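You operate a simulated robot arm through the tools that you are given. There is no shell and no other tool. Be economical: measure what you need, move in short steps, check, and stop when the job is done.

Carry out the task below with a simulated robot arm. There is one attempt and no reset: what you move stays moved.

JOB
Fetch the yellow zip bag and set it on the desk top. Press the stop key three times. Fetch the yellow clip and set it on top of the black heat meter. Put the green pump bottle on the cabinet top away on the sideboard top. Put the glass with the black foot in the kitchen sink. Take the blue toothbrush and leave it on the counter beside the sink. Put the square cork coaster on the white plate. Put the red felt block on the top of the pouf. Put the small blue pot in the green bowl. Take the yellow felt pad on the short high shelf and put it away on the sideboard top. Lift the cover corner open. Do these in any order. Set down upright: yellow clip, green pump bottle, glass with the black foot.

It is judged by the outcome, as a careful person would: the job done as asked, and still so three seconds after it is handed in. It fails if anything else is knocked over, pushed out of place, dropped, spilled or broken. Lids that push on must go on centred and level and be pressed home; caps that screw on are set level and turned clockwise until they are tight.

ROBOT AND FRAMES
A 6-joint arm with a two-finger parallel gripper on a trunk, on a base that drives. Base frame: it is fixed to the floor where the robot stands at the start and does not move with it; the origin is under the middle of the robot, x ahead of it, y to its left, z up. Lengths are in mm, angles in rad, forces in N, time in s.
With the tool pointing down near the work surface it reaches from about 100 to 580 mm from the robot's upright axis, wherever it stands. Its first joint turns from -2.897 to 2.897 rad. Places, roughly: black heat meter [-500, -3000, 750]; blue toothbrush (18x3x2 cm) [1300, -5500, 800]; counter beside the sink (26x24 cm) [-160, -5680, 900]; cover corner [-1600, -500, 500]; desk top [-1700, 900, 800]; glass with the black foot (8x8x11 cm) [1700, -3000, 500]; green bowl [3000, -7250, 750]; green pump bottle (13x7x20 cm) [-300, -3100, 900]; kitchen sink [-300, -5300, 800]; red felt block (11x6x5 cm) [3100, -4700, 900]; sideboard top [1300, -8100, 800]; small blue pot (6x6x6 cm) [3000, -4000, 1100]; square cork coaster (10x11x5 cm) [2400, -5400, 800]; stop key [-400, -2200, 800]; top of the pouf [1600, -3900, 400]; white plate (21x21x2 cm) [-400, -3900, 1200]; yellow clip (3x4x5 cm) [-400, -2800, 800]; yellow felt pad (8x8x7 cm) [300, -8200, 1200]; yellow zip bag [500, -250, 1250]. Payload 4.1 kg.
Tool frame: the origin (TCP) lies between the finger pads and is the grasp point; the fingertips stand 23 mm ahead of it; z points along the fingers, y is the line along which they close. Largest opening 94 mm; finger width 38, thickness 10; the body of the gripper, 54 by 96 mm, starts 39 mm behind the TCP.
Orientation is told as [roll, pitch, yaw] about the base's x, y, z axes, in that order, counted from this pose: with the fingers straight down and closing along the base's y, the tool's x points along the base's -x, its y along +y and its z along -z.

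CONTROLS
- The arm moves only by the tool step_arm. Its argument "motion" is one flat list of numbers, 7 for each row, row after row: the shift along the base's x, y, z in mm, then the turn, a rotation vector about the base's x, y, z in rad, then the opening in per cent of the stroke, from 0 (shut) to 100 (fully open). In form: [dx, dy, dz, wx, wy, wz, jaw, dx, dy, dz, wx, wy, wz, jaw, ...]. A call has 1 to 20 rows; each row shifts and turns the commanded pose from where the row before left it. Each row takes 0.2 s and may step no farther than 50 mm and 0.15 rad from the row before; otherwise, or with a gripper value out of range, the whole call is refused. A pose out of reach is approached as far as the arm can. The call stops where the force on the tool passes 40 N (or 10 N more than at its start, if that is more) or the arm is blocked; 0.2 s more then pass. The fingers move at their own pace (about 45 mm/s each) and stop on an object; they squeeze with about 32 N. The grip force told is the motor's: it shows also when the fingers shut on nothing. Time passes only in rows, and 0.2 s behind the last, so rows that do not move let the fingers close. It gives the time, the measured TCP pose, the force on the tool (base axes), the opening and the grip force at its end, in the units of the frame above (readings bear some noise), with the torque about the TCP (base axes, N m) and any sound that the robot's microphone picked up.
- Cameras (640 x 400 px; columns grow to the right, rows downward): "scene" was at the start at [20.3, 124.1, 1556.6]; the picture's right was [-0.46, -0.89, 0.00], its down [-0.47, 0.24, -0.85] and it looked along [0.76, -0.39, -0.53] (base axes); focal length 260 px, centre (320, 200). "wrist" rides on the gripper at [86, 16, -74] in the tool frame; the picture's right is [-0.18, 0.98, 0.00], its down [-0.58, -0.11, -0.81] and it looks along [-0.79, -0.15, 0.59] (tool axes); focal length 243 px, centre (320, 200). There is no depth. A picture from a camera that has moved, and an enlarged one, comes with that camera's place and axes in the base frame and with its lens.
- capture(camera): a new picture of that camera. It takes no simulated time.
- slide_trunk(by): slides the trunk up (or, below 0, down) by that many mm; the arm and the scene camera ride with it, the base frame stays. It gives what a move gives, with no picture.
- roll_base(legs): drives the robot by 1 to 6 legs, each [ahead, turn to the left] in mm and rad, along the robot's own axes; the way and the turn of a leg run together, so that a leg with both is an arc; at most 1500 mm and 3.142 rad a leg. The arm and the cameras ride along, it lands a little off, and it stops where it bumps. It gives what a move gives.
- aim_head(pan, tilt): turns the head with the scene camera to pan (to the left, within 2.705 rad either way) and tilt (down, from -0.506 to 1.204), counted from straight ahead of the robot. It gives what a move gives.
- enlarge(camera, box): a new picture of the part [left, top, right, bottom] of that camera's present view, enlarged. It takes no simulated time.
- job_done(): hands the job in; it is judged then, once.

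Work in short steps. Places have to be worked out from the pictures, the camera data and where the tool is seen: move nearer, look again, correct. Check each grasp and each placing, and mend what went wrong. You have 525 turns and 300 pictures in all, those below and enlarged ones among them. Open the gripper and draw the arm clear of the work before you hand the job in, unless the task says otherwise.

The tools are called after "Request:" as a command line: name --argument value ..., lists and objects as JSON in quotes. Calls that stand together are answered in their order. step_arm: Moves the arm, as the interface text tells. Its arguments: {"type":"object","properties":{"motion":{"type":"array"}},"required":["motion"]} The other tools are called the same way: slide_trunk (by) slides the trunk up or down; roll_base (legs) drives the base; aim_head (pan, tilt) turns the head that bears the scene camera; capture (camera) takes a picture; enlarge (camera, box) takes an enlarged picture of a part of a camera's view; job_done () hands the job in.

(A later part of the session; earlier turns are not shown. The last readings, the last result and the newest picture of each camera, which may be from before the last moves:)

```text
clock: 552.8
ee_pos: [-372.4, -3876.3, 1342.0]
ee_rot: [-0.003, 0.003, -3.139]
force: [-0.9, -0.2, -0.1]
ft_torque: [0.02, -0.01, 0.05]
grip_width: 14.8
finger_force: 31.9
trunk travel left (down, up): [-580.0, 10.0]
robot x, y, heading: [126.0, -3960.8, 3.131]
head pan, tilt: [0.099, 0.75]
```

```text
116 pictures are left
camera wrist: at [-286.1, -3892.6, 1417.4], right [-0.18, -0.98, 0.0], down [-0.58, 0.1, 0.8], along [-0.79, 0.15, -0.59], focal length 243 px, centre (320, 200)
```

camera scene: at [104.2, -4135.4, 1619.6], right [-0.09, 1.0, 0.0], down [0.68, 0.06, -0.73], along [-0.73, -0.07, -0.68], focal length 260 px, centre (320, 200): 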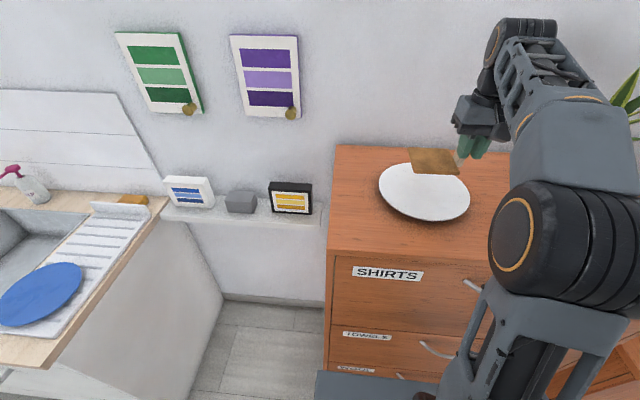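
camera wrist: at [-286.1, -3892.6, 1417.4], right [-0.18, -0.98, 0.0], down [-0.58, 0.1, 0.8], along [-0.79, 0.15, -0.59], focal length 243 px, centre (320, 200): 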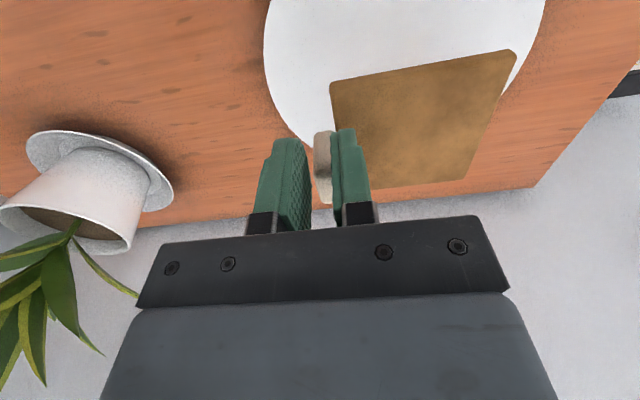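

Coaster centre is over the plate centre. Lower to near, then feel.

Request:
step_arm --motion '[0, 0, -20, 0, 0, 0, 0, 0, 0, -20, 0, 0, 0, 0, 0, 0, -15, 0, 0, 0, 0, 0, 0, -10, 0, 0, 0, 0]'

Request:
enlarge --camera "scene" --box '[350, 110, 510, 250]'

```text
clock: 553.8
ee_pos: [-370.8, -3876.4, 1279.7]
ee_rot: [-0.005, 0.003, -3.137]
force: [0.8, 0.6, -0.9]
ft_torque: [0.05, 0.0, -0.02]
grip_width: 14.8
finger_force: 31.7
trunk travel left (down, up): [-580.0, 10.0]
robot x, y, heading: [119.7, -3959.7, 3.135]
head pan, tilt: [0.099, 0.75]
```

```text
2.86 times, centred on (430, 180) of scene
camera zoom: at [104.8, -4135.8, 1619.6], right [-0.09, 1.0, 0.0], down [0.68, 0.06, -0.73], along [-0.73, -0.07, -0.68], focal length 743 px, centre (6, 257)
```

zoom: 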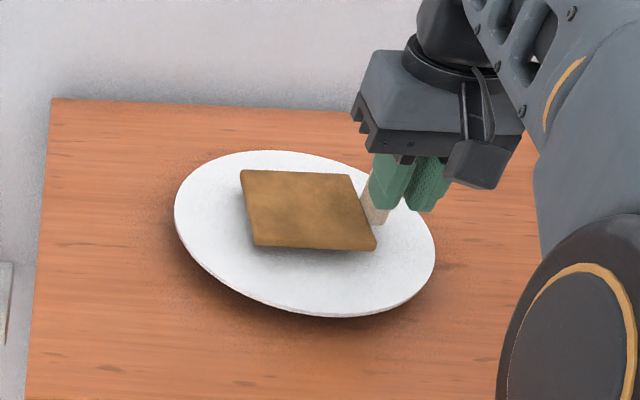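

Request:
step_arm --motion '[2, 0, -8, 0, 0, 0, 0, 0, 0, -6, 0, 0, 0, 0, 0, 0, -4, 0, 0, 0, 0]'

Request:
step_arm --motion '[0, 0, -3, 0, 0, 0, 0, 0, 0, 0, 0, 0, 0, 0]'

```text
clock: 554.6
ee_pos: [-368.5, -3875.3, 1265.4]
ee_rot: [-0.005, -0.005, -3.14]
force: [-3.1, 3.6, 28.9]
ft_torque: [0.03, 0.57, -0.04]
grip_width: 15.1
finger_force: 31.7
trunk travel left (down, up): [-580.0, 10.0]
robot x, y, heading: [127.4, -3962.9, 3.137]
head pan, tilt: [0.099, 0.75]
```

```text
clock: 555.2
ee_pos: [-368.0, -3876.2, 1260.1]
ee_rot: [-0.004, -0.002, -3.138]
force: [-1.7, 2.8, 28.8]
ft_torque: [-0.05, 0.53, -0.05]
grip_width: 14.9
finger_force: 31.7
trunk travel left (down, up): [-580.0, 10.0]
robot x, y, heading: [127.6, -3963.4, 3.135]
head pan, tilt: [0.099, 0.75]
```

Contact. Relieve the force and look before opening.

Request:
step_arm --motion '[0, 0, 3, 0, 0, 0, 0, 0, 0, 2, 0, 0, 0, 0, 0, 0, 0, 0, 0, 0, 0]'

Request:
enlarge --camera "scene" --box '[350, 110, 510, 250]'

```text
clock: 556.0
ee_pos: [-369.0, -3877.5, 1263.0]
ee_rot: [0.0, 0.007, -3.138]
force: [0.4, -0.1, 0.9]
ft_torque: [0.0, -0.01, 0.01]
grip_width: 14.8
finger_force: 32.3
trunk travel left (down, up): [-580.0, 10.0]
robot x, y, heading: [128.9, -3962.5, 3.143]
head pan, tilt: [0.099, 0.75]
```

```text
2.86 times, centred on (430, 180) of scene
camera zoom: at [105.1, -4135.8, 1619.3], right [-0.1, 1.0, 0.0], down [0.68, 0.07, -0.73], along [-0.73, -0.07, -0.68], focal length 743 px, centre (6, 257)
```

zoom: 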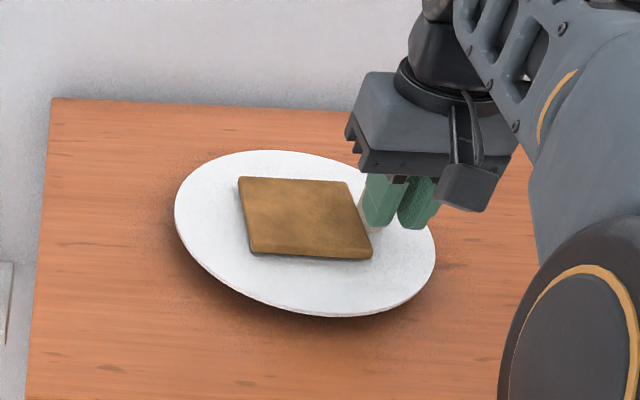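

Coaster rests in the plate. Open slightly and lift out.

Request:
step_arm --motion '[0, 0, 0, 0, 0, 0, 30, 0, 0, 0, 0, 0, 0, 35, 0, 0, 15, 0, 0, 0, 35, 0, 0, 25, 0, 0, 0, 35, 0, 0, 30, 0, 0, 0, 35, 15, 0, 30, 0, 0, 0, 35]'

Request:
enlarge --camera "scene" --box '[350, 110, 510, 250]'

```text
clock: 557.4
ee_pos: [-355.0, -3876.9, 1363.0]
ee_rot: [-0.004, 0.004, -3.137]
force: [0.2, -0.3, 0.8]
ft_torque: [0.02, 0.02, 0.02]
grip_width: 33.1
finger_force: 0.0
trunk travel left (down, up): [-580.0, 10.0]
robot x, y, heading: [126.0, -3962.1, 3.136]
head pan, tilt: [0.099, 0.75]
```

```text
2.86 times, centred on (430, 180) of scene
camera zoom: at [105.5, -4135.8, 1619.5], right [-0.09, 1.0, 0.0], down [0.68, 0.06, -0.73], along [-0.73, -0.07, -0.68], focal length 743 px, centre (6, 257)
```

zoom: 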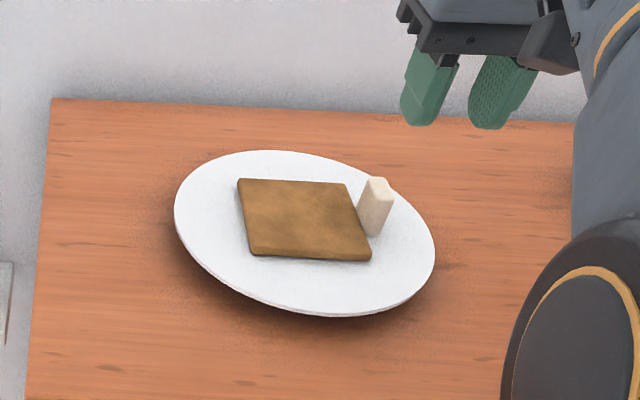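

Coaster done. Back off and drive to the wire side table for the glass.

Request:
roll_base --legs '[[-480, 0], [0, -1.96], [960, 0], [0, -1.18]]'

Request:
slide_trunk --by -300

Request:
aim_head --pan 0.1 --tilt 0.8

Request:
capture --camera "scene"

```text
clock: 572.4
ee_pos: [1450.6, -3133.5, 1363.1]
ee_rot: [-0.003, 0.003, 0.051]
force: [-0.1, 0.3, -0.2]
ft_torque: [0.0, -0.01, 0.02]
grip_width: 33.0
finger_force: 0.0
trunk travel left (down, up): [-580.0, 10.0]
robot x, y, heading: [963.7, -3071.2, 0.045]
head pan, tilt: [0.099, 0.75]
```

```text
clock: 575.4
ee_pos: [1451.0, -3133.4, 1062.5]
ee_rot: [-0.004, 0.004, 0.05]
force: [0.2, 0.8, 0.4]
ft_torque: [-0.04, 0.0, 0.0]
grip_width: 32.8
finger_force: 0.1
trunk travel left (down, up): [-280.0, 310.0]
robot x, y, heading: [964.6, -3075.0, 0.041]
head pan, tilt: [0.099, 0.75]
```

```text
clock: 576.0
ee_pos: [1452.3, -3133.5, 1062.9]
ee_rot: [-0.002, 0.004, 0.052]
force: [-0.7, -0.5, 1.1]
ft_torque: [-0.01, 0.01, 0.01]
grip_width: 32.8
finger_force: 0.1
trunk travel left (down, up): [-280.0, 310.0]
robot x, y, heading: [965.1, -3075.4, 0.044]
head pan, tilt: [0.099, 0.799]
```

```text
112 pictures are left
camera scene: at [978.1, -2900.7, 1315.6], right [0.14, -0.99, 0.0], down [-0.71, -0.1, -0.7], along [0.69, 0.1, -0.72], focal length 260 px, centre (320, 200)
```

scene: 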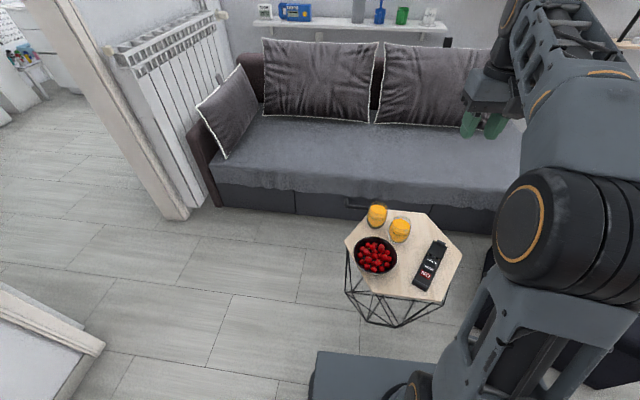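

Request:
enlarge --camera "scene" --box '[330, 180, 480, 320]'

Request:
capture --camera "wrist"

```text
2.86 times, centred on (405, 250) of scene
camera zoom: at [978.1, -2900.7, 1315.6], right [0.14, -0.99, 0.0], down [-0.71, -0.1, -0.7], along [0.69, 0.1, -0.72], focal length 743 px, centre (77, 57)
```

zoom: 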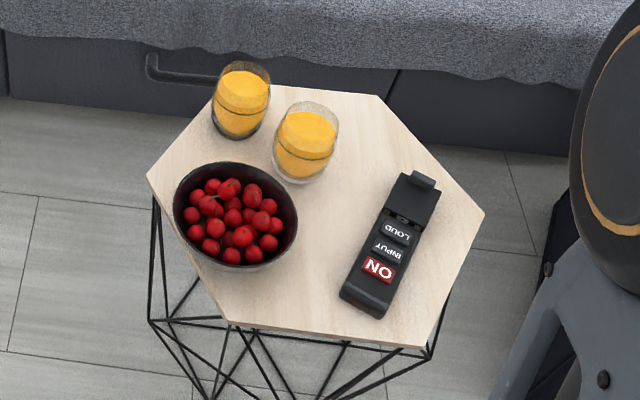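

```text
110 pictures are left
camera wrist: at [1364.2, -3121.5, 1137.6], right [0.13, 0.99, 0.0], down [0.59, -0.08, 0.8], along [0.8, -0.11, -0.59], focal length 243 px, centre (320, 200)
```

wrist: 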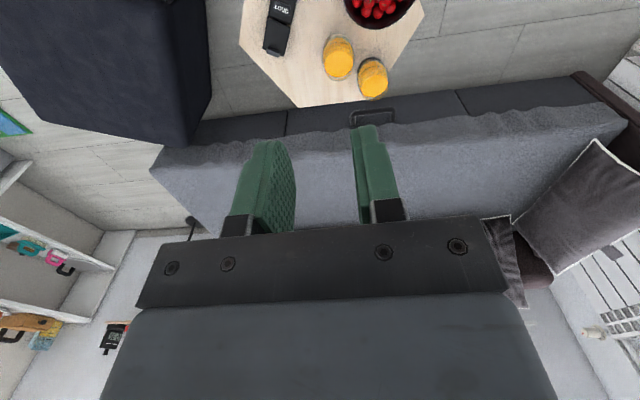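

Request:
enlarge --camera "scene" --box '[360, 195, 420, 250]'

Request:
enlarge --camera "wrist" --box '[290, 10, 430, 110]'

```text
7.27 times, centred on (390, 222) of scene
camera zoom: at [978.1, -2900.7, 1315.6], right [0.14, -0.99, 0.0], down [-0.71, -0.1, -0.7], along [0.69, 0.1, -0.72], focal length 1891 px, centre (-189, 36)
```

zoom: 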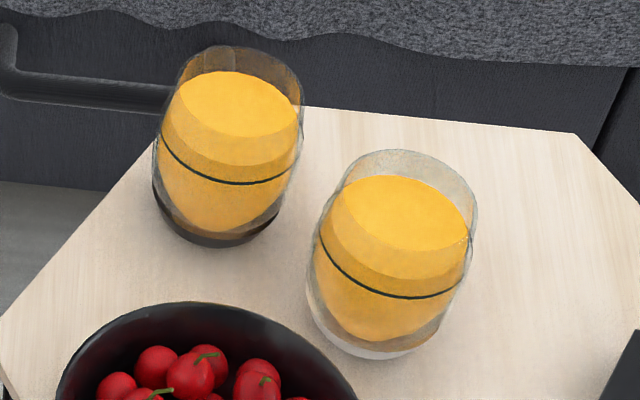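

```text
4.00 times, centred on (360, 60) of wrist
camera zoom: at [1364.2, -3121.5, 1137.6], right [0.13, 0.99, 0.0], down [0.59, -0.08, 0.8], along [0.8, -0.11, -0.59], focal length 970 px, centre (160, 760)
```

zoom: 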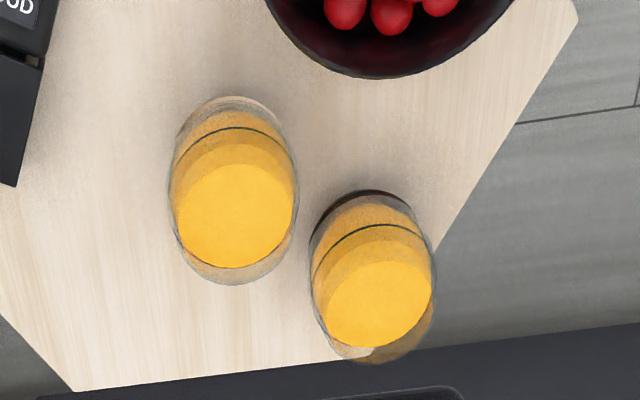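

The black-foot glass is the far one at about (1694,-3034), rim z≈577; the other glass is 106 mm away. I'll approach from the north side. Drive there.

Request:
roll_base --legs '[[0, 0.67], [900, 0], [0, -2.286]]'

Request:
aim_head --pan 0.0 --tilt 0.9

Request:
capture --camera "scene"

```text
clock: 588.0
ee_pos: [1563.8, -2976.4, 1063.0]
ee_rot: [-0.002, 0.004, -1.577]
force: [0.9, 0.5, 0.2]
ft_torque: [-0.01, 0.02, -0.04]
grip_width: 32.8
finger_force: 0.0
trunk travel left (down, up): [-280.0, 310.0]
robot x, y, heading: [1647.9, -2495.0, -1.583]
head pan, tilt: [0.099, 0.799]
```

```text
clock: 588.6
ee_pos: [1564.5, -2976.9, 1062.9]
ee_rot: [-0.004, 0.003, -1.576]
force: [0.8, -0.3, -1.2]
ft_torque: [0.0, -0.02, -0.01]
grip_width: 32.8
finger_force: 0.1
trunk travel left (down, up): [-280.0, 310.0]
robot x, y, heading: [1651.1, -2494.2, -1.587]
head pan, tilt: [0.0, 0.901]
```

```text
107 pictures are left
camera scene: at [1818.2, -2513.3, 1307.7], right [-1.0, 0.01, 0.0], down [0.01, 0.78, -0.62], along [-0.01, -0.62, -0.78], focal length 260 px, centre (320, 200)
```

scene: 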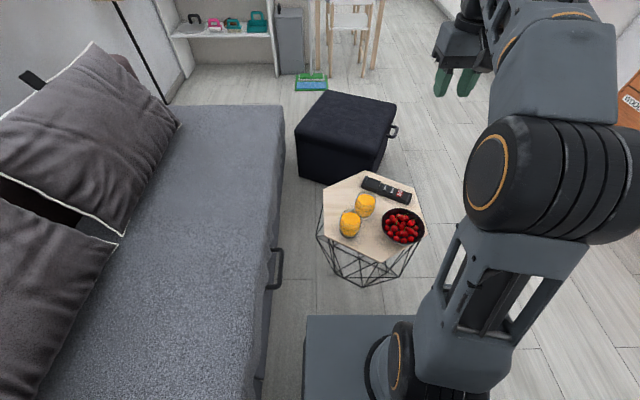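

Lower the trunk, move over the glass with the jaws turned by -0.73 and fully open.

Request:
slide_trunk --by -220

Request:
step_arm --motion '[20, -10, 0, 0, 0, -0.122, 100, 25, -10, 0, 0, 0, -0.122, 100, 25, -10, 0, 0, 0, -0.122, 100, 25, -10, -20, 0, 0, -0.122, 100, 25, -10, -20, 0, 0, -0.122, 100, 10, -7, -30, 0, 0, -0.122, 100]'

Request:
capture --camera "wrist"

Request:
enlarge --camera "scene" --box '[300, 120, 440, 260]'

```text
clock: 591.0
ee_pos: [1565.1, -2976.2, 843.4]
ee_rot: [-0.003, 0.004, -1.577]
force: [0.4, 0.4, 0.1]
ft_torque: [0.0, 0.0, -0.04]
grip_width: 32.9
finger_force: 0.1
trunk travel left (down, up): [-60.0, 530.0]
robot x, y, heading: [1650.7, -2496.2, -1.585]
head pan, tilt: [0.0, 0.901]
```

```text
clock: 592.4
ee_pos: [1697.0, -3032.2, 772.4]
ee_rot: [-0.002, 0.002, -2.31]
force: [-0.3, -0.2, 0.2]
ft_torque: [-0.01, -0.03, 0.01]
grip_width: 94.2
finger_force: 0.1
trunk travel left (down, up): [-60.0, 530.0]
robot x, y, heading: [1651.4, -2490.6, -1.583]
head pan, tilt: [0.0, 0.901]
```

```text
106 pictures are left
camera wrist: at [1767.1, -2979.4, 847.7], right [0.6, -0.8, 0.0], down [-0.47, -0.36, 0.81], along [-0.64, -0.48, -0.59], focal length 243 px, centre (320, 200)
```

wrist: 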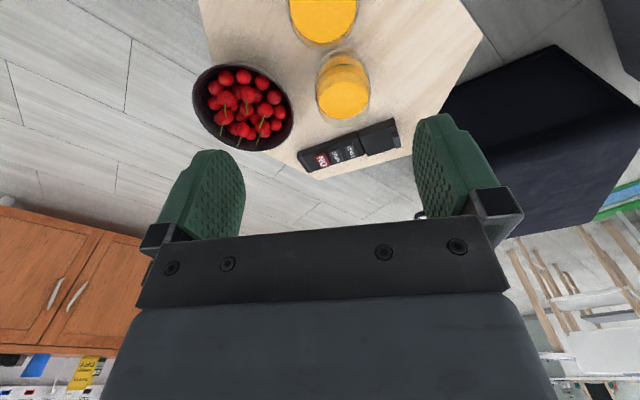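

```text
2.86 times, centred on (370, 190) of scene
camera zoom: at [1818.1, -2513.1, 1087.7], right [-1.0, 0.01, 0.0], down [0.01, 0.78, -0.62], along [-0.01, -0.62, -0.78], focal length 743 px, centre (177, 229)
```

zoom: 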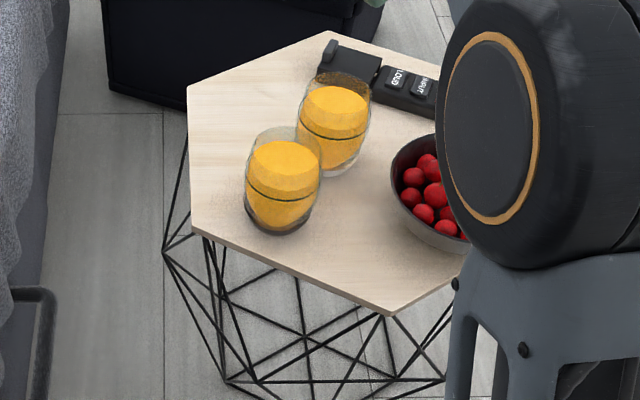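

The glass appears right under the TCP. Descend part-way and re-check centering.

Request:
step_arm --motion '[0, 0, -30, 0, 0, 0, 100, 0, 0, -30, 0, 0, 0, 100, 0, 0, -30, 0, 0, 0, 100]'

Request:
capture --camera "wrist"

Request:
enlarge --camera "scene" --box '[300, 120, 440, 260]'

```text
clock: 593.2
ee_pos: [1695.1, -3033.0, 681.8]
ee_rot: [-0.003, 0.004, -2.311]
force: [-0.1, 0.2, 1.0]
ft_torque: [0.02, 0.04, 0.0]
grip_width: 93.9
finger_force: 0.0
trunk travel left (down, up): [-60.0, 530.0]
robot x, y, heading: [1652.8, -2496.2, -1.584]
head pan, tilt: [0.0, 0.901]
```

```text
104 pictures are left
camera wrist: at [1765.7, -2979.9, 755.9], right [0.6, -0.8, 0.0], down [-0.47, -0.36, 0.81], along [-0.64, -0.48, -0.59], focal length 243 px, centre (320, 200)
```

wrist: 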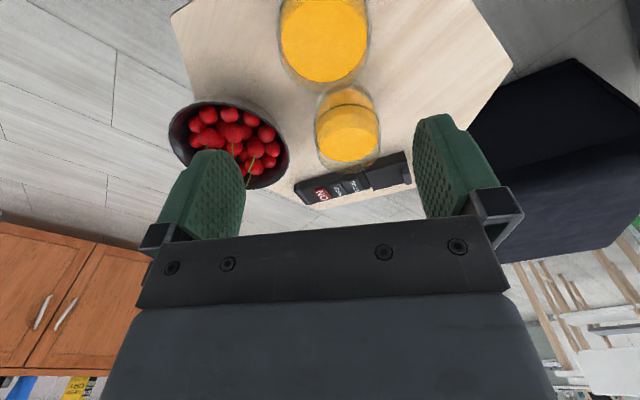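

```text
2.86 times, centred on (370, 190) of scene
camera zoom: at [1818.1, -2513.1, 1087.7], right [-1.0, 0.01, 0.0], down [0.01, 0.78, -0.62], along [-0.01, -0.62, -0.78], focal length 743 px, centre (177, 229)
```

zoom: 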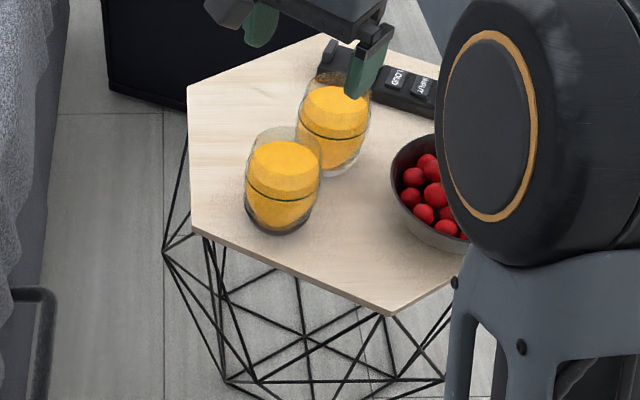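

Centre ≈(1701,-3030). Adjust and descend to 605.

Request:
step_arm --motion '[5, 3, -30, 0, 0, 0, 100, 0, 0, -25, 0, 0, 0, 100, 0, 0, -20, 0, 0, 0, 100]'

Request:
capture --camera "wrist"

Request:
enlarge --camera "scene" --box '[300, 120, 440, 260]'

```text
clock: 594.0
ee_pos: [1700.2, -3031.8, 607.5]
ee_rot: [-0.003, 0.001, -2.308]
force: [-0.5, -0.4, 0.0]
ft_torque: [-0.05, 0.01, -0.01]
grip_width: 93.9
finger_force: 0.1
trunk travel left (down, up): [-60.0, 530.0]
robot x, y, heading: [1653.3, -2493.9, -1.584]
head pan, tilt: [0.0, 0.901]
```

```text
102 pictures are left
camera wrist: at [1770.1, -2977.3, 683.0], right [0.6, -0.8, 0.0], down [-0.47, -0.36, 0.81], along [-0.64, -0.48, -0.59], focal length 243 px, centre (320, 200)
```

wrist: 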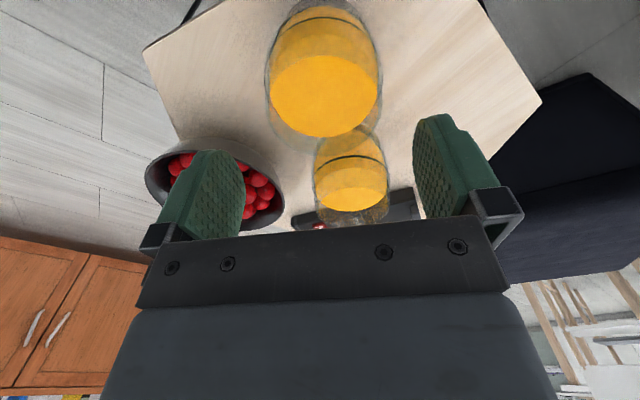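

```text
2.86 times, centred on (370, 190) of scene
camera zoom: at [1818.1, -2513.1, 1087.7], right [-1.0, 0.01, 0.0], down [0.01, 0.78, -0.62], along [-0.01, -0.62, -0.78], focal length 743 px, centre (177, 229)
```

zoom: 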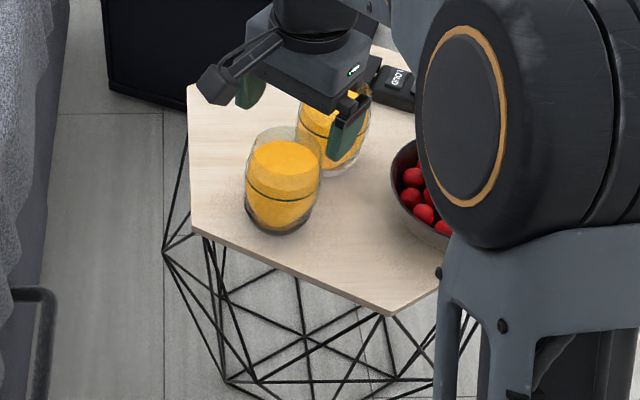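

Well centered. Descend around the glass in small steps.

Request:
step_arm --motion '[0, 3, -15, 0, 0, 0, 100, 0, 0, -15, 0, 0, 0, 100, 0, 0, -10, 0, 0, 0, 100]'

Request:
capture --camera "wrist"

```text
clock: 594.8
ee_pos: [1700.5, -3027.3, 568.3]
ee_rot: [-0.002, 0.003, -2.307]
force: [-0.2, -0.6, 0.8]
ft_torque: [-0.02, 0.0, 0.0]
grip_width: 94.1
finger_force: 0.1
trunk travel left (down, up): [-60.0, 530.0]
robot x, y, heading: [1652.8, -2495.5, -1.587]
head pan, tilt: [0.0, 0.901]
```

```text
100 pictures are left
camera wrist: at [1770.3, -2974.8, 643.2], right [0.6, -0.8, 0.0], down [-0.47, -0.36, 0.8], along [-0.64, -0.48, -0.59], focal length 243 px, centre (320, 200)
```

wrist: 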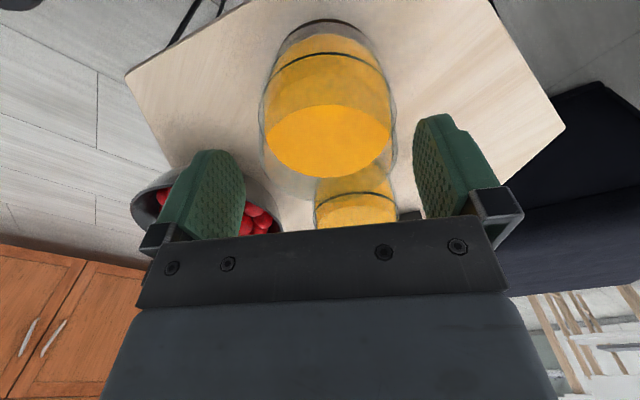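

Request:
step_arm --motion '[0, 0, -8, 0, 0, 0, 100, 0, 0, -7, 0, 0, 0, 100, 0, 0, -6, 0, 0, 0, 100]'

Request:
capture --camera "wrist"

```text
clock: 595.6
ee_pos: [1699.1, -3027.5, 547.5]
ee_rot: [-0.004, 0.002, -2.307]
force: [0.1, -0.4, -0.3]
ft_torque: [-0.02, 0.01, -0.01]
grip_width: 94.1
finger_force: 0.0
trunk travel left (down, up): [-60.0, 530.0]
robot x, y, heading: [1651.9, -2494.9, -1.585]
head pan, tilt: [0.0, 0.901]
```

```text
99 pictures are left
camera wrist: at [1769.6, -2974.2, 621.6], right [0.6, -0.8, 0.0], down [-0.47, -0.36, 0.8], along [-0.64, -0.48, -0.59], focal length 243 px, centre (320, 200)
```

wrist: 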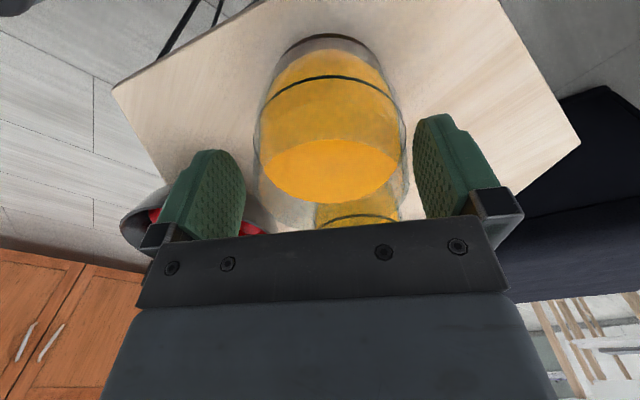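

Request:
step_arm --motion '[0, 0, -6, 0, 0, 0, 100, 0, 0, 0, 0, 0, 0, 85, 0, 0, 0, 0, 0, 0, 75, 0, 0, 0, 0, 0, 0, 60, 0, 0, 0, 0, 0, 0, 50, 0, 0, 0, 0, 0, 0, 50]'

Request:
capture --camera "wrist"

```text
clock: 597.0
ee_pos: [1699.5, -3027.0, 540.0]
ee_rot: [-0.004, 0.003, -2.308]
force: [0.2, -1.0, 0.0]
ft_torque: [-0.04, 0.04, 0.01]
grip_width: 75.4
finger_force: 32.0
trunk travel left (down, up): [-60.0, 530.0]
robot x, y, heading: [1653.0, -2493.8, -1.581]
head pan, tilt: [0.0, 0.901]
```

```text
98 pictures are left
camera wrist: at [1769.6, -2974.4, 615.8], right [0.6, -0.8, 0.0], down [-0.47, -0.36, 0.8], along [-0.64, -0.48, -0.59], focal length 243 px, centre (320, 200)
```

wrist: 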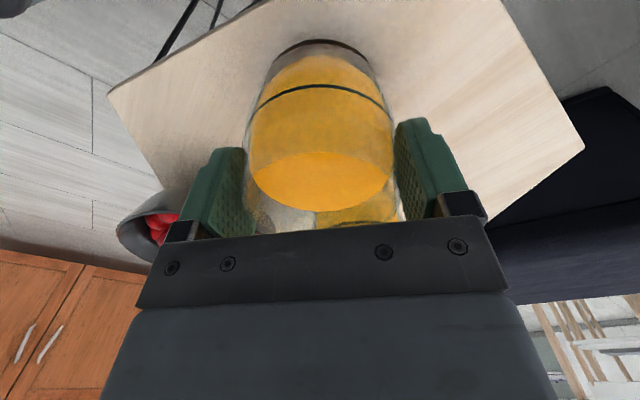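

Gripped at 75 mm. Lift very gently.

Request:
step_arm --motion '[0, 0, 2, 0, 0, 0, 50, 0, 0, 3, 0, 0, 0, 50, 0, 0, 4, 0, 0, 0, 50, 0, 0, 5, 0, 0, 0, 50, 0, 0, 5, 0, 0, 0, 50]'

Request:
capture --camera "wrist"

```text
clock: 598.2
ee_pos: [1698.2, -3028.5, 560.1]
ee_rot: [-0.004, 0.004, -2.307]
force: [-0.4, -0.5, -1.7]
ft_torque: [0.02, 0.0, 0.05]
grip_width: 75.5
finger_force: 31.9
trunk travel left (down, up): [-60.0, 530.0]
robot x, y, heading: [1651.7, -2495.3, -1.586]
head pan, tilt: [0.0, 0.901]
```

```text
97 pictures are left
camera wrist: at [1769.3, -2974.8, 634.8], right [0.6, -0.8, 0.0], down [-0.47, -0.36, 0.8], along [-0.64, -0.48, -0.59], focal length 243 px, centre (320, 200)
```

wrist: 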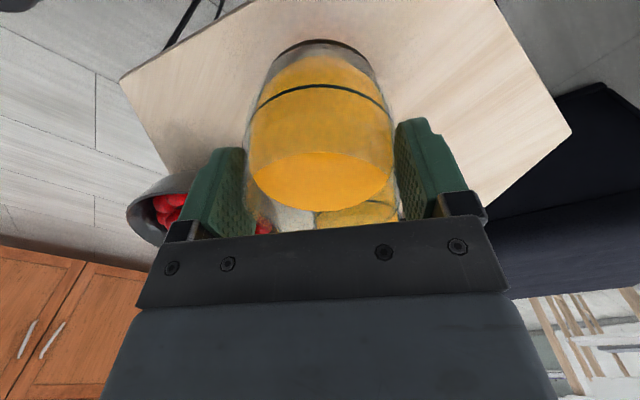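

It lifts with the gripper. Continue up smoothly.

Request:
step_arm --motion '[0, 0, 6, 0, 0, 0, 50, 0, 0, 8, 0, 0, 0, 50, 0, 0, 10, 0, 0, 0, 50, 0, 0, 12, 0, 0, 0, 50, 0, 0, 12, 0, 0, 0, 50, 0, 0, 12, 0, 0, 0, 50, 0, 0, 12, 0, 0, 0, 50, 0, 0, 12, 0, 0, 0, 50, 0, 0, 12, 0, 0, 0, 50, 0, 0, 12, 0, 0, 0, 50, 0, 0, 12, 0, 0, 0, 50, 0, 0, 12, 0, 0, 0, 50, 0, 0, 12, 0, 0, 0, 50, 0, 0, 8, 0, 0, 0, 50, 0, 0, 4, 0, 0, 0, 50]'

Request:
slide_trunk --by 380

Request:
capture --camera "wrist"

```text
clock: 601.4
ee_pos: [1700.1, -3027.3, 716.4]
ee_rot: [-0.004, 0.004, -2.307]
force: [0.2, 1.2, -1.8]
ft_torque: [0.0, -0.03, 0.0]
grip_width: 75.3
finger_force: 31.6
trunk travel left (down, up): [-60.0, 530.0]
robot x, y, heading: [1653.0, -2494.2, -1.582]
head pan, tilt: [0.0, 0.901]
```

```text
clock: 605.0
ee_pos: [1699.5, -3027.9, 1096.6]
ee_rot: [-0.004, 0.003, -2.307]
force: [0.4, 0.0, -1.8]
ft_torque: [-0.02, 0.0, -0.02]
grip_width: 75.3
finger_force: 32.0
trunk travel left (down, up): [-440.0, 150.0]
robot x, y, heading: [1655.9, -2495.3, -1.58]
head pan, tilt: [0.0, 0.901]
```

```text
96 pictures are left
camera wrist: at [1769.6, -2974.2, 1170.8], right [0.6, -0.8, 0.0], down [-0.47, -0.36, 0.8], along [-0.64, -0.48, -0.59], focal length 243 px, centre (320, 200)
```

wrist: 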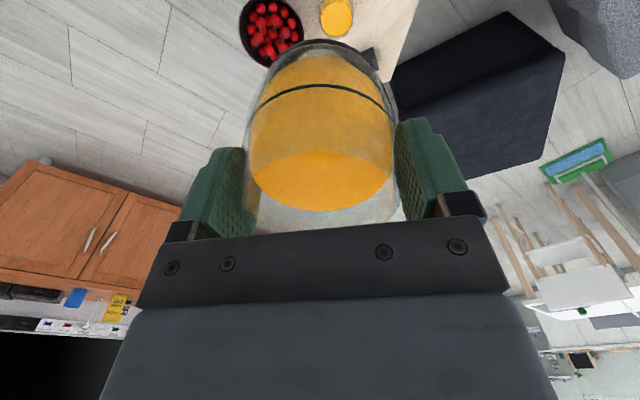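

Tuck the glass in slowly, then drive to the sink.

Request:
step_arm --motion '[0, 5, 0, 0, 0, 0, 50, 0, 10, 0, 0, 0, 0, 50, 0, 12, 0, 0, 0, 0, 50, 0, 12, 0, 0, 0, 0, 50, 0, 12, 0, 0, 0, 0, 50, 0, 12, 0, 0, 0, 0, 50, 0, 12, 0, 0, 0, 0, 50, 0, 10, 0, 0, 0, 0, 50, 0, 5, 0, 0, 0, 0, 50]'

Request:
roll_base --legs '[[0, -1.56], [1000, 0], [0, 1.57], [1400, 0], [1350, 0], [0, -1.57]]'

Request:
aim_head --pan 0.1 --tilt 0.7

Request:
capture --camera "scene"

```text
clock: 607.0
ee_pos: [1699.9, -2936.9, 1097.4]
ee_rot: [-0.002, 0.003, -2.308]
force: [0.3, -0.8, -1.8]
ft_torque: [0.03, -0.02, 0.01]
grip_width: 75.3
finger_force: 32.1
trunk travel left (down, up): [-440.0, 150.0]
robot x, y, heading: [1652.7, -2490.7, -1.588]
head pan, tilt: [0.0, 0.901]
```

```text
clock: 636.5
ee_pos: [288.3, -5305.6, 1095.6]
ee_rot: [-0.003, 0.005, 2.445]
force: [-0.7, -0.6, -1.5]
ft_torque: [-0.01, -0.02, -0.01]
grip_width: 75.2
finger_force: 31.9
trunk travel left (down, up): [-440.0, 150.0]
robot x, y, heading: [730.0, -5243.0, -3.111]
head pan, tilt: [0.0, 0.901]
```

```text
clock: 637.2
ee_pos: [288.2, -5304.5, 1096.0]
ee_rot: [-0.004, 0.003, 2.445]
force: [0.1, 0.7, -1.2]
ft_torque: [0.0, 0.01, 0.0]
grip_width: 75.2
finger_force: 31.8
trunk travel left (down, up): [-440.0, 150.0]
robot x, y, heading: [730.7, -5241.2, -3.111]
head pan, tilt: [0.099, 0.7]
```

```text
95 pictures are left
camera scene: at [709.7, -5415.0, 1483.7], right [-0.13, 0.99, 0.0], down [0.64, 0.08, -0.76], along [-0.76, -0.1, -0.64], focal length 260 px, centre (320, 200)
```

scene: 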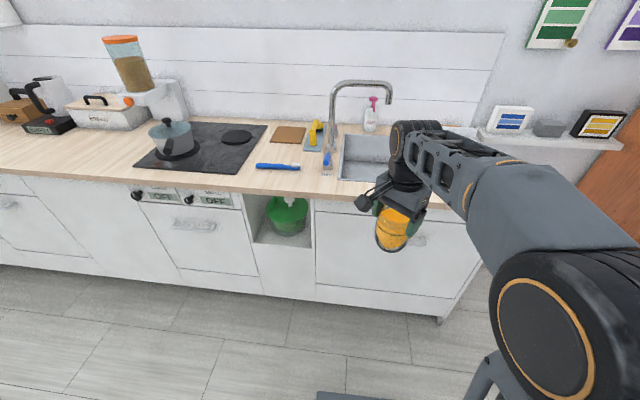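

Sink basin spans about x -490…-110, y -5420…-5080; the spout tip is near (-390,-5280,1120). I'll place the glass near (-235,-5220). Advance.

Request:
roll_base --legs '[[450, 0]]'

Request:
aim_head --pan 0.0 --tilt 0.8

Request:
capture --camera "scene"

Request:
capture --camera "wrist"

```text
clock: 640.0
ee_pos: [-164.2, -5316.5, 1095.8]
ee_rot: [-0.005, 0.004, 2.441]
force: [-0.3, 0.2, -1.9]
ft_torque: [0.0, 0.01, -0.02]
grip_width: 75.3
finger_force: 31.8
trunk travel left (down, up): [-440.0, 150.0]
robot x, y, heading: [276.6, -5250.8, -3.11]
head pan, tilt: [0.099, 0.7]
```

```text
clock: 640.6
ee_pos: [-162.7, -5316.4, 1096.0]
ee_rot: [-0.004, 0.002, 2.442]
force: [-0.1, -1.3, -2.8]
ft_torque: [0.03, 0.01, 0.02]
grip_width: 75.0
finger_force: 31.7
trunk travel left (down, up): [-440.0, 150.0]
robot x, y, heading: [273.7, -5250.0, -3.121]
head pan, tilt: [0.0, 0.799]
```

```text
94 pictures are left
camera scene: at [261.0, -5418.7, 1475.6], right [-0.03, 1.0, 0.0], down [0.72, 0.02, -0.7], along [-0.7, -0.02, -0.72], focal length 260 px, centre (320, 200)
```

scene: 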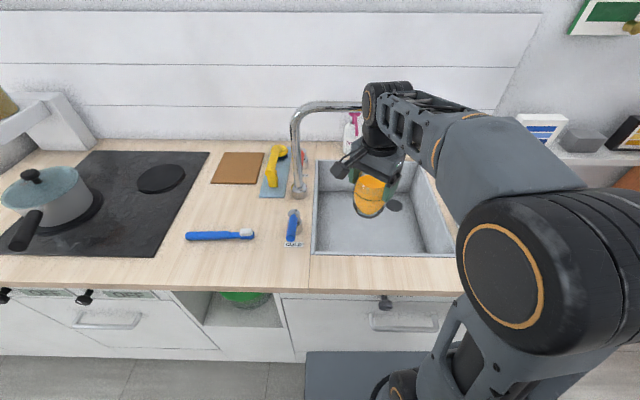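

```text
93 pictures are left
camera wrist: at [-108.2, -5383.0, 1170.6], right [-0.77, -0.63, 0.0], down [-0.38, 0.46, 0.8], along [-0.51, 0.62, -0.59], focal length 243 px, centre (320, 200)
```

wrist: 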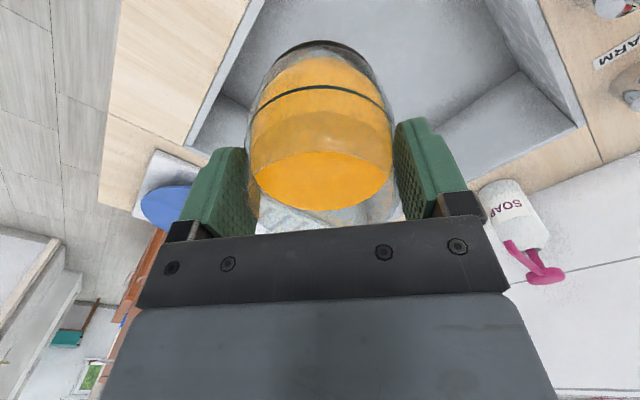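

Move over the basin slowly.

Request:
step_arm --motion '[-6, 6, 0, 0, 0, 0, 50, -10, 9, 0, 0, 0, 0, 50, -12, 11, 0, 0, 0, 0, 50, -12, 12, 0, 0, 0, 0, 50, -12, 12, 0, 0, 0, 0, 50, -12, 12, 0, 0, 0, 0, 50, -8, 10, 0, 0, 0, 0, 50, -3, 5, 0, 0, 0, 0, 50]'

Request:
slide_trunk --by -150

Request:
capture --camera "scene"

```text
clock: 642.4
ee_pos: [-238.6, -5238.3, 1096.3]
ee_rot: [-0.003, 0.003, 2.441]
force: [-0.3, 0.0, -2.2]
ft_torque: [0.01, -0.03, 0.02]
grip_width: 75.0
finger_force: 32.0
trunk travel left (down, up): [-440.0, 150.0]
robot x, y, heading: [276.2, -5252.2, -3.116]
head pan, tilt: [0.0, 0.799]
```

```text
clock: 644.2
ee_pos: [-238.8, -5236.8, 946.8]
ee_rot: [-0.002, 0.003, 2.443]
force: [0.4, 0.5, -1.8]
ft_torque: [0.01, 0.02, 0.03]
grip_width: 75.1
finger_force: 31.9
trunk travel left (down, up): [-290.0, 300.0]
robot x, y, heading: [274.4, -5249.7, -3.116]
head pan, tilt: [0.0, 0.799]
```

```text
92 pictures are left
camera scene: at [261.0, -5418.6, 1325.6], right [-0.03, 1.0, 0.0], down [0.72, 0.02, -0.7], along [-0.7, -0.02, -0.72], focal length 260 px, centre (320, 200)
```

scene: 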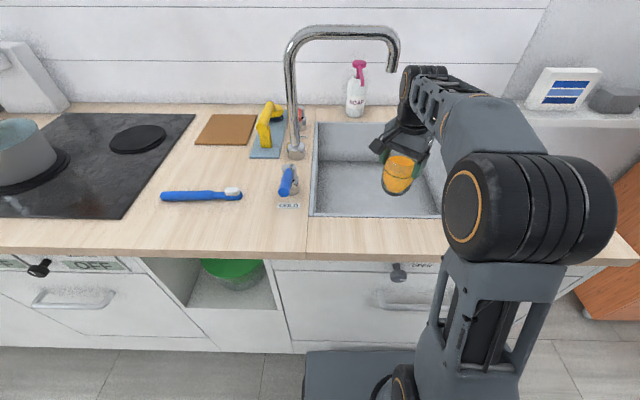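

Clear of the spout. Lower gently until the glass touches the basin floor.

Request:
step_arm --motion '[0, 0, -8, 0, 0, 0, 50, 0, 0, -10, 0, 0, 0, 50, 0, 0, -10, 0, 0, 0, 50, 0, 0, -10, 0, 0, 0, 50, 0, 0, -10, 0, 0, 0, 50, 0, 0, -8, 0, 0, 0, 50, 0, 0, -4, 0, 0, 0, 50]'

Request:
capture --camera "wrist"

Request:
enlarge --camera "scene" --box '[300, 90, 460, 230]'

```text
clock: 645.8
ee_pos: [-239.2, -5237.6, 886.6]
ee_rot: [-0.004, 0.002, 2.441]
force: [-0.4, -0.8, -1.7]
ft_torque: [-0.01, -0.02, 0.01]
grip_width: 75.0
finger_force: 32.3
trunk travel left (down, up): [-290.0, 300.0]
robot x, y, heading: [276.0, -5252.1, -3.115]
head pan, tilt: [0.0, 0.799]
```

```text
91 pictures are left
camera wrist: at [-183.6, -5305.8, 960.6], right [-0.77, -0.63, 0.0], down [-0.38, 0.46, 0.8], along [-0.51, 0.62, -0.59], focal length 243 px, centre (320, 200)
```

wrist: 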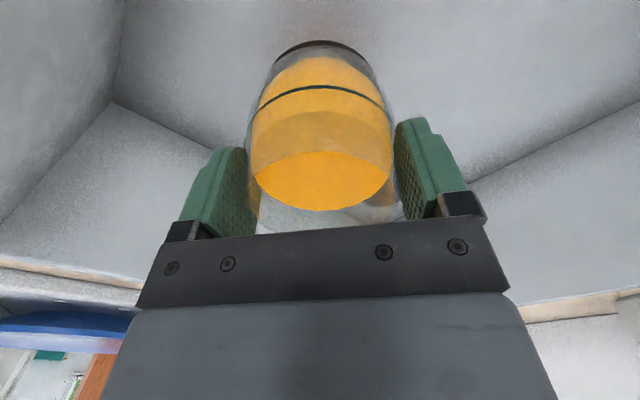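

```text
2.86 times, centred on (380, 160) of scene
camera zoom: at [261.0, -5418.6, 1325.5], right [-0.03, 1.0, 0.0], down [0.72, 0.02, -0.7], along [-0.7, -0.02, -0.72], focal length 743 px, centre (149, 314)
```

zoom: 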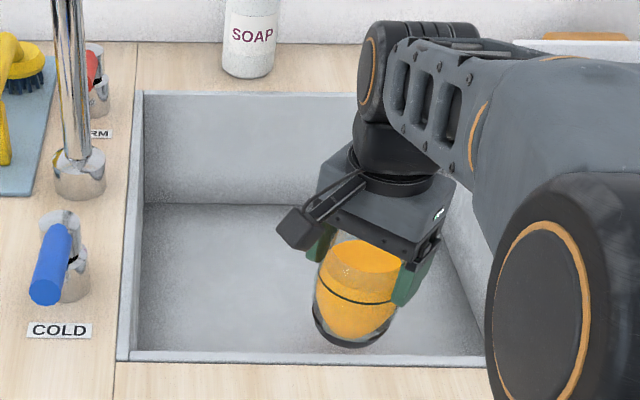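

Request:
step_arm --motion '[0, 0, -5, 0, 0, 0, 50, 0, 0, -5, 0, 0, 0, 50, 0, 0, -4, 0, 0, 0, 50]'

Request:
step_arm --motion '[0, 0, -3, 0, 0, 0, 50, 0, 0, -2, 0, 0, 0, 50]'

```text
clock: 646.6
ee_pos: [-238.4, -5237.2, 871.0]
ee_rot: [-0.003, 0.002, 2.441]
force: [0.1, 0.4, -0.9]
ft_torque: [0.04, -0.01, 0.01]
grip_width: 75.0
finger_force: 31.7
trunk travel left (down, up): [-290.0, 300.0]
robot x, y, heading: [274.2, -5251.8, -3.119]
head pan, tilt: [0.0, 0.799]
```

```text
clock: 647.2
ee_pos: [-237.8, -5236.4, 867.3]
ee_rot: [-0.003, 0.004, 2.443]
force: [-0.3, -0.1, -2.5]
ft_torque: [0.02, 0.02, -0.06]
grip_width: 75.0
finger_force: 32.1
trunk travel left (down, up): [-290.0, 300.0]
robot x, y, heading: [273.8, -5252.6, -3.117]
head pan, tilt: [0.0, 0.799]
```

Request:
step_arm --motion '[0, 0, -3, 0, 0, 0, 50, 0, 0, -3, 0, 0, 0, 50]'

Request:
step_arm --motion '[0, 0, -2, 0, 0, 0, 50, 0, 0, -2, 0, 0, 0, 50]'

```text
clock: 647.8
ee_pos: [-238.0, -5237.3, 861.4]
ee_rot: [-0.003, 0.003, 2.441]
force: [-0.3, 0.2, -2.1]
ft_torque: [0.01, -0.01, 0.04]
grip_width: 75.0
finger_force: 32.1
trunk travel left (down, up): [-290.0, 300.0]
robot x, y, heading: [278.8, -5247.6, -3.115]
head pan, tilt: [0.0, 0.799]
```

```text
clock: 648.4
ee_pos: [-237.5, -5236.6, 856.7]
ee_rot: [-0.003, 0.003, 2.443]
force: [0.3, -0.1, -2.2]
ft_torque: [0.02, 0.02, -0.01]
grip_width: 75.2
finger_force: 31.6
trunk travel left (down, up): [-290.0, 300.0]
robot x, y, heading: [278.2, -5252.1, -3.118]
head pan, tilt: [0.0, 0.799]
```

Still no contact; continue in small steps.

Request:
step_arm --motion '[0, 0, -3, 0, 0, 0, 50, 0, 0, -3, 0, 0, 0, 50, 0, 0, -3, 0, 0, 0, 50]'

Request:
capture --camera "wrist"

Request:
enlarge --camera "scene" --box '[340, 110, 440, 220]'

```text
clock: 649.2
ee_pos: [-238.0, -5237.5, 849.2]
ee_rot: [-0.005, 0.004, 2.441]
force: [0.4, 0.0, -1.6]
ft_torque: [-0.02, 0.01, -0.02]
grip_width: 74.7
finger_force: 31.9
trunk travel left (down, up): [-290.0, 300.0]
robot x, y, heading: [276.5, -5252.4, -3.113]
head pan, tilt: [0.0, 0.799]
```

```text
89 pictures are left
camera wrist: at [-182.5, -5304.6, 922.9], right [-0.77, -0.63, 0.0], down [-0.38, 0.46, 0.8], along [-0.51, 0.62, -0.59], focal length 243 px, centre (320, 200)
```

wrist: 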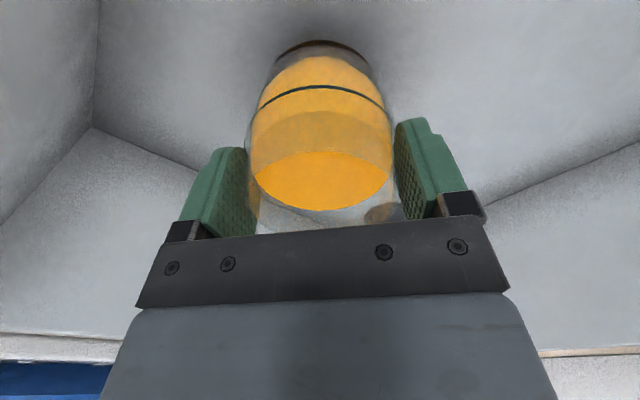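

```text
3.64 times, centred on (390, 165) of scene
camera zoom: at [261.0, -5418.6, 1325.5], right [-0.03, 1.0, 0.0], down [0.72, 0.02, -0.7], along [-0.7, -0.02, -0.72], focal length 945 px, centre (66, 327)
```

zoom: 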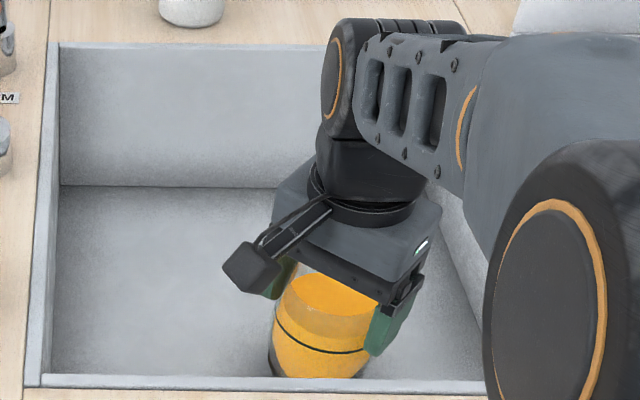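

Estimated floor is ~8–15 mm lower. Continue slowly.

Request:
step_arm --motion '[0, 0, -2, 0, 0, 0, 50, 0, 0, -2, 0, 0, 0, 50, 0, 0, -2, 0, 0, 0, 50]'

Request:
step_arm --motion '[0, 0, -2, 0, 0, 0, 50, 0, 0, -2, 0, 0, 0, 50]'

```text
clock: 650.0
ee_pos: [-238.3, -5238.2, 844.4]
ee_rot: [-0.002, 0.002, 2.444]
force: [1.4, 0.5, 8.2]
ft_torque: [-0.13, -0.23, 0.04]
grip_width: 74.9
finger_force: 31.5
trunk travel left (down, up): [-290.0, 300.0]
robot x, y, heading: [278.3, -5252.5, -3.115]
head pan, tilt: [0.0, 0.799]
```

```text
clock: 650.6
ee_pos: [-238.1, -5237.4, 839.8]
ee_rot: [-0.001, -0.002, 2.442]
force: [-0.9, 2.1, 25.9]
ft_torque: [0.15, 0.12, -0.16]
grip_width: 76.0
finger_force: 32.7
trunk travel left (down, up): [-290.0, 300.0]
robot x, y, heading: [274.7, -5247.6, -3.118]
head pan, tilt: [0.0, 0.799]
```

Contact. Relieve, then open gradually and rise straight up.

Request:
step_arm --motion '[0, 0, 3, 0, 0, 0, 50, 0, 0, 1, 0, 0, 0, 50, 0, 0, 0, 0, 0, 0, 50]'

Request:
step_arm --motion '[0, 0, 0, 0, 0, 0, 84, 0, 0, 0, 0, 0, 0, 90, 0, 0, 0, 0, 0, 0, 100, 0, 0, 0, 0, 0, 0, 100, 0, 0, 8, 0, 0, 0, 100, 0, 0, 12, 0, 0, 0, 100, 0, 0, 15, 0, 0, 0, 100, 0, 0, 20, 0, 0, 0, 100]'

Request:
capture --camera "wrist"

```text
clock: 651.4
ee_pos: [-237.0, -5236.6, 839.6]
ee_rot: [-0.005, 0.004, 2.441]
force: [-1.1, 1.1, 2.6]
ft_torque: [0.1, 0.21, -0.03]
grip_width: 75.1
finger_force: 31.7
trunk travel left (down, up): [-290.0, 300.0]
robot x, y, heading: [277.7, -5250.4, -3.115]
head pan, tilt: [0.0, 0.799]
```

```text
clock: 653.2
ee_pos: [-237.8, -5237.1, 897.0]
ee_rot: [-0.004, 0.004, 2.441]
force: [-0.3, -0.3, 0.2]
ft_torque: [0.03, 0.0, -0.01]
grip_width: 94.2
finger_force: 0.0
trunk travel left (down, up): [-290.0, 300.0]
robot x, y, heading: [276.9, -5251.6, -3.111]
head pan, tilt: [0.0, 0.799]
```

```text
87 pictures are left
camera wrist: at [-182.9, -5304.8, 971.0], right [-0.77, -0.63, 0.0], down [-0.38, 0.46, 0.81], along [-0.51, 0.62, -0.59], focal length 243 px, centre (320, 200)
```

wrist: 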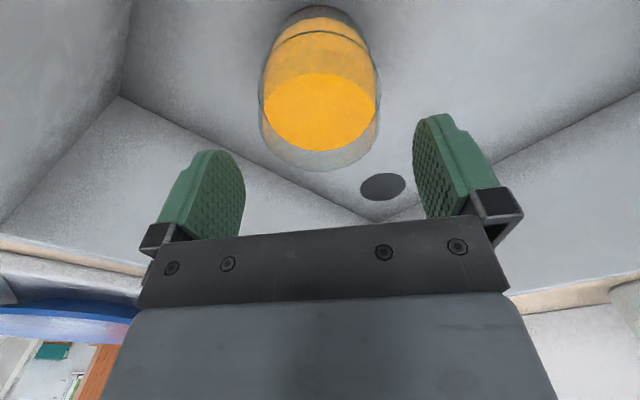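

Glass stands upright in the sink. Rise, restore yaw, and drive toward the wall shelves in the living area.

Request:
step_arm --motion '[0, 0, 40, 0, 0, 0, 100, 0, 0, 45, 0, 0, 0, 100, 0, 0, 45, 0, 0, 0, 100, 20, 0, 45, 0, 0, 0, 100, 30, 0, 30, 0, 0, 0.12, 100, 20, 0, 0, 0, 0, 0.12, 100, 20, 0, 0, 0, 0, 0.12, 100, 0, 0, 0, 0, 0, 0.12, 100, 0, 0, 0, 0, 0, 0.12, 100, 0, 0, 0, 0, 0, 0.12, 60]'

Request:
capture --camera "scene"

Request:
roll_base --legs '[[-380, 0], [0, -1.6], [650, 0], [0, -1.57], [1450, 0]]'

Request:
aim_head --pan 0.3 --tilt 0.3

Request:
capture --camera "scene"

```text
clock: 655.4
ee_pos: [-146.7, -5236.3, 1102.6]
ee_rot: [-0.004, 0.003, -3.119]
force: [-0.1, -0.8, 0.3]
ft_torque: [0.01, 0.01, -0.02]
grip_width: 59.0
finger_force: 0.0
trunk travel left (down, up): [-290.0, 300.0]
robot x, y, heading: [277.4, -5249.6, -3.114]
head pan, tilt: [0.0, 0.799]
```

```text
86 pictures are left
camera scene: at [261.1, -5418.6, 1325.5], right [-0.03, 1.0, 0.0], down [0.72, 0.02, -0.7], along [-0.7, -0.02, -0.72], focal length 260 px, centre (320, 200)
```

scene: 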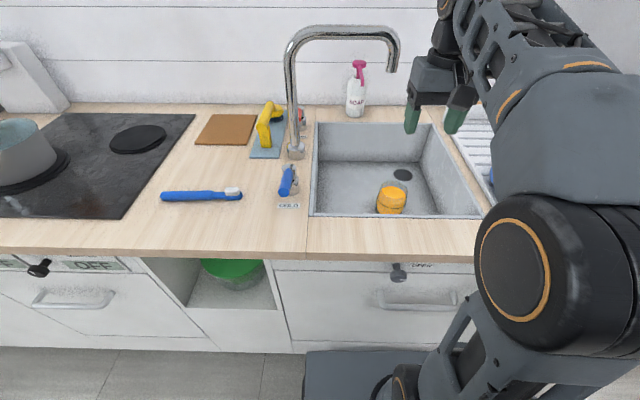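

```text
clock: 675.6
ee_pos: [2555.0, -4674.1, 1102.0]
ee_rot: [-0.004, 0.005, -0.053]
force: [-0.6, 0.5, -0.1]
ft_torque: [-0.01, 0.03, 0.0]
grip_width: 56.4
finger_force: 0.1
trunk travel left (down, up): [-290.0, 300.0]
robot x, y, heading: [2135.2, -4626.1, -0.047]
head pan, tilt: [0.0, 0.799]
```

```text
clock: 676.6
ee_pos: [2555.1, -4674.1, 1102.1]
ee_rot: [-0.004, 0.003, -0.052]
force: [0.5, 0.3, -0.1]
ft_torque: [-0.01, 0.0, 0.0]
grip_width: 56.3
finger_force: 0.0
trunk travel left (down, up): [-290.0, 300.0]
robot x, y, heading: [2134.3, -4633.2, -0.046]
head pan, tilt: [0.3, 0.3]
```

```text
85 pictures are left
camera scene: at [2171.1, -4439.9, 1369.8], right [0.25, -0.97, 0.0], down [-0.29, -0.07, -0.95], along [0.92, 0.24, -0.3], focal length 260 px, centre (320, 200)
```

scene: 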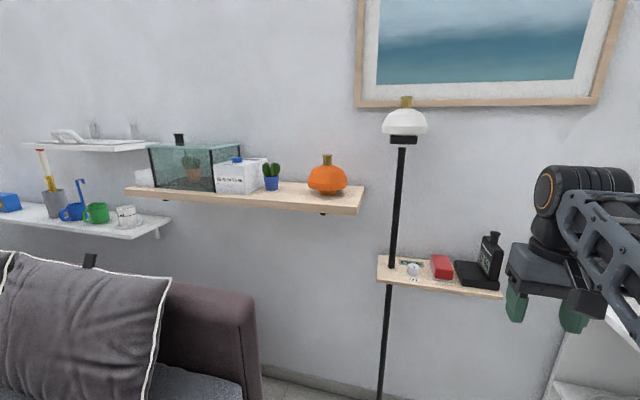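

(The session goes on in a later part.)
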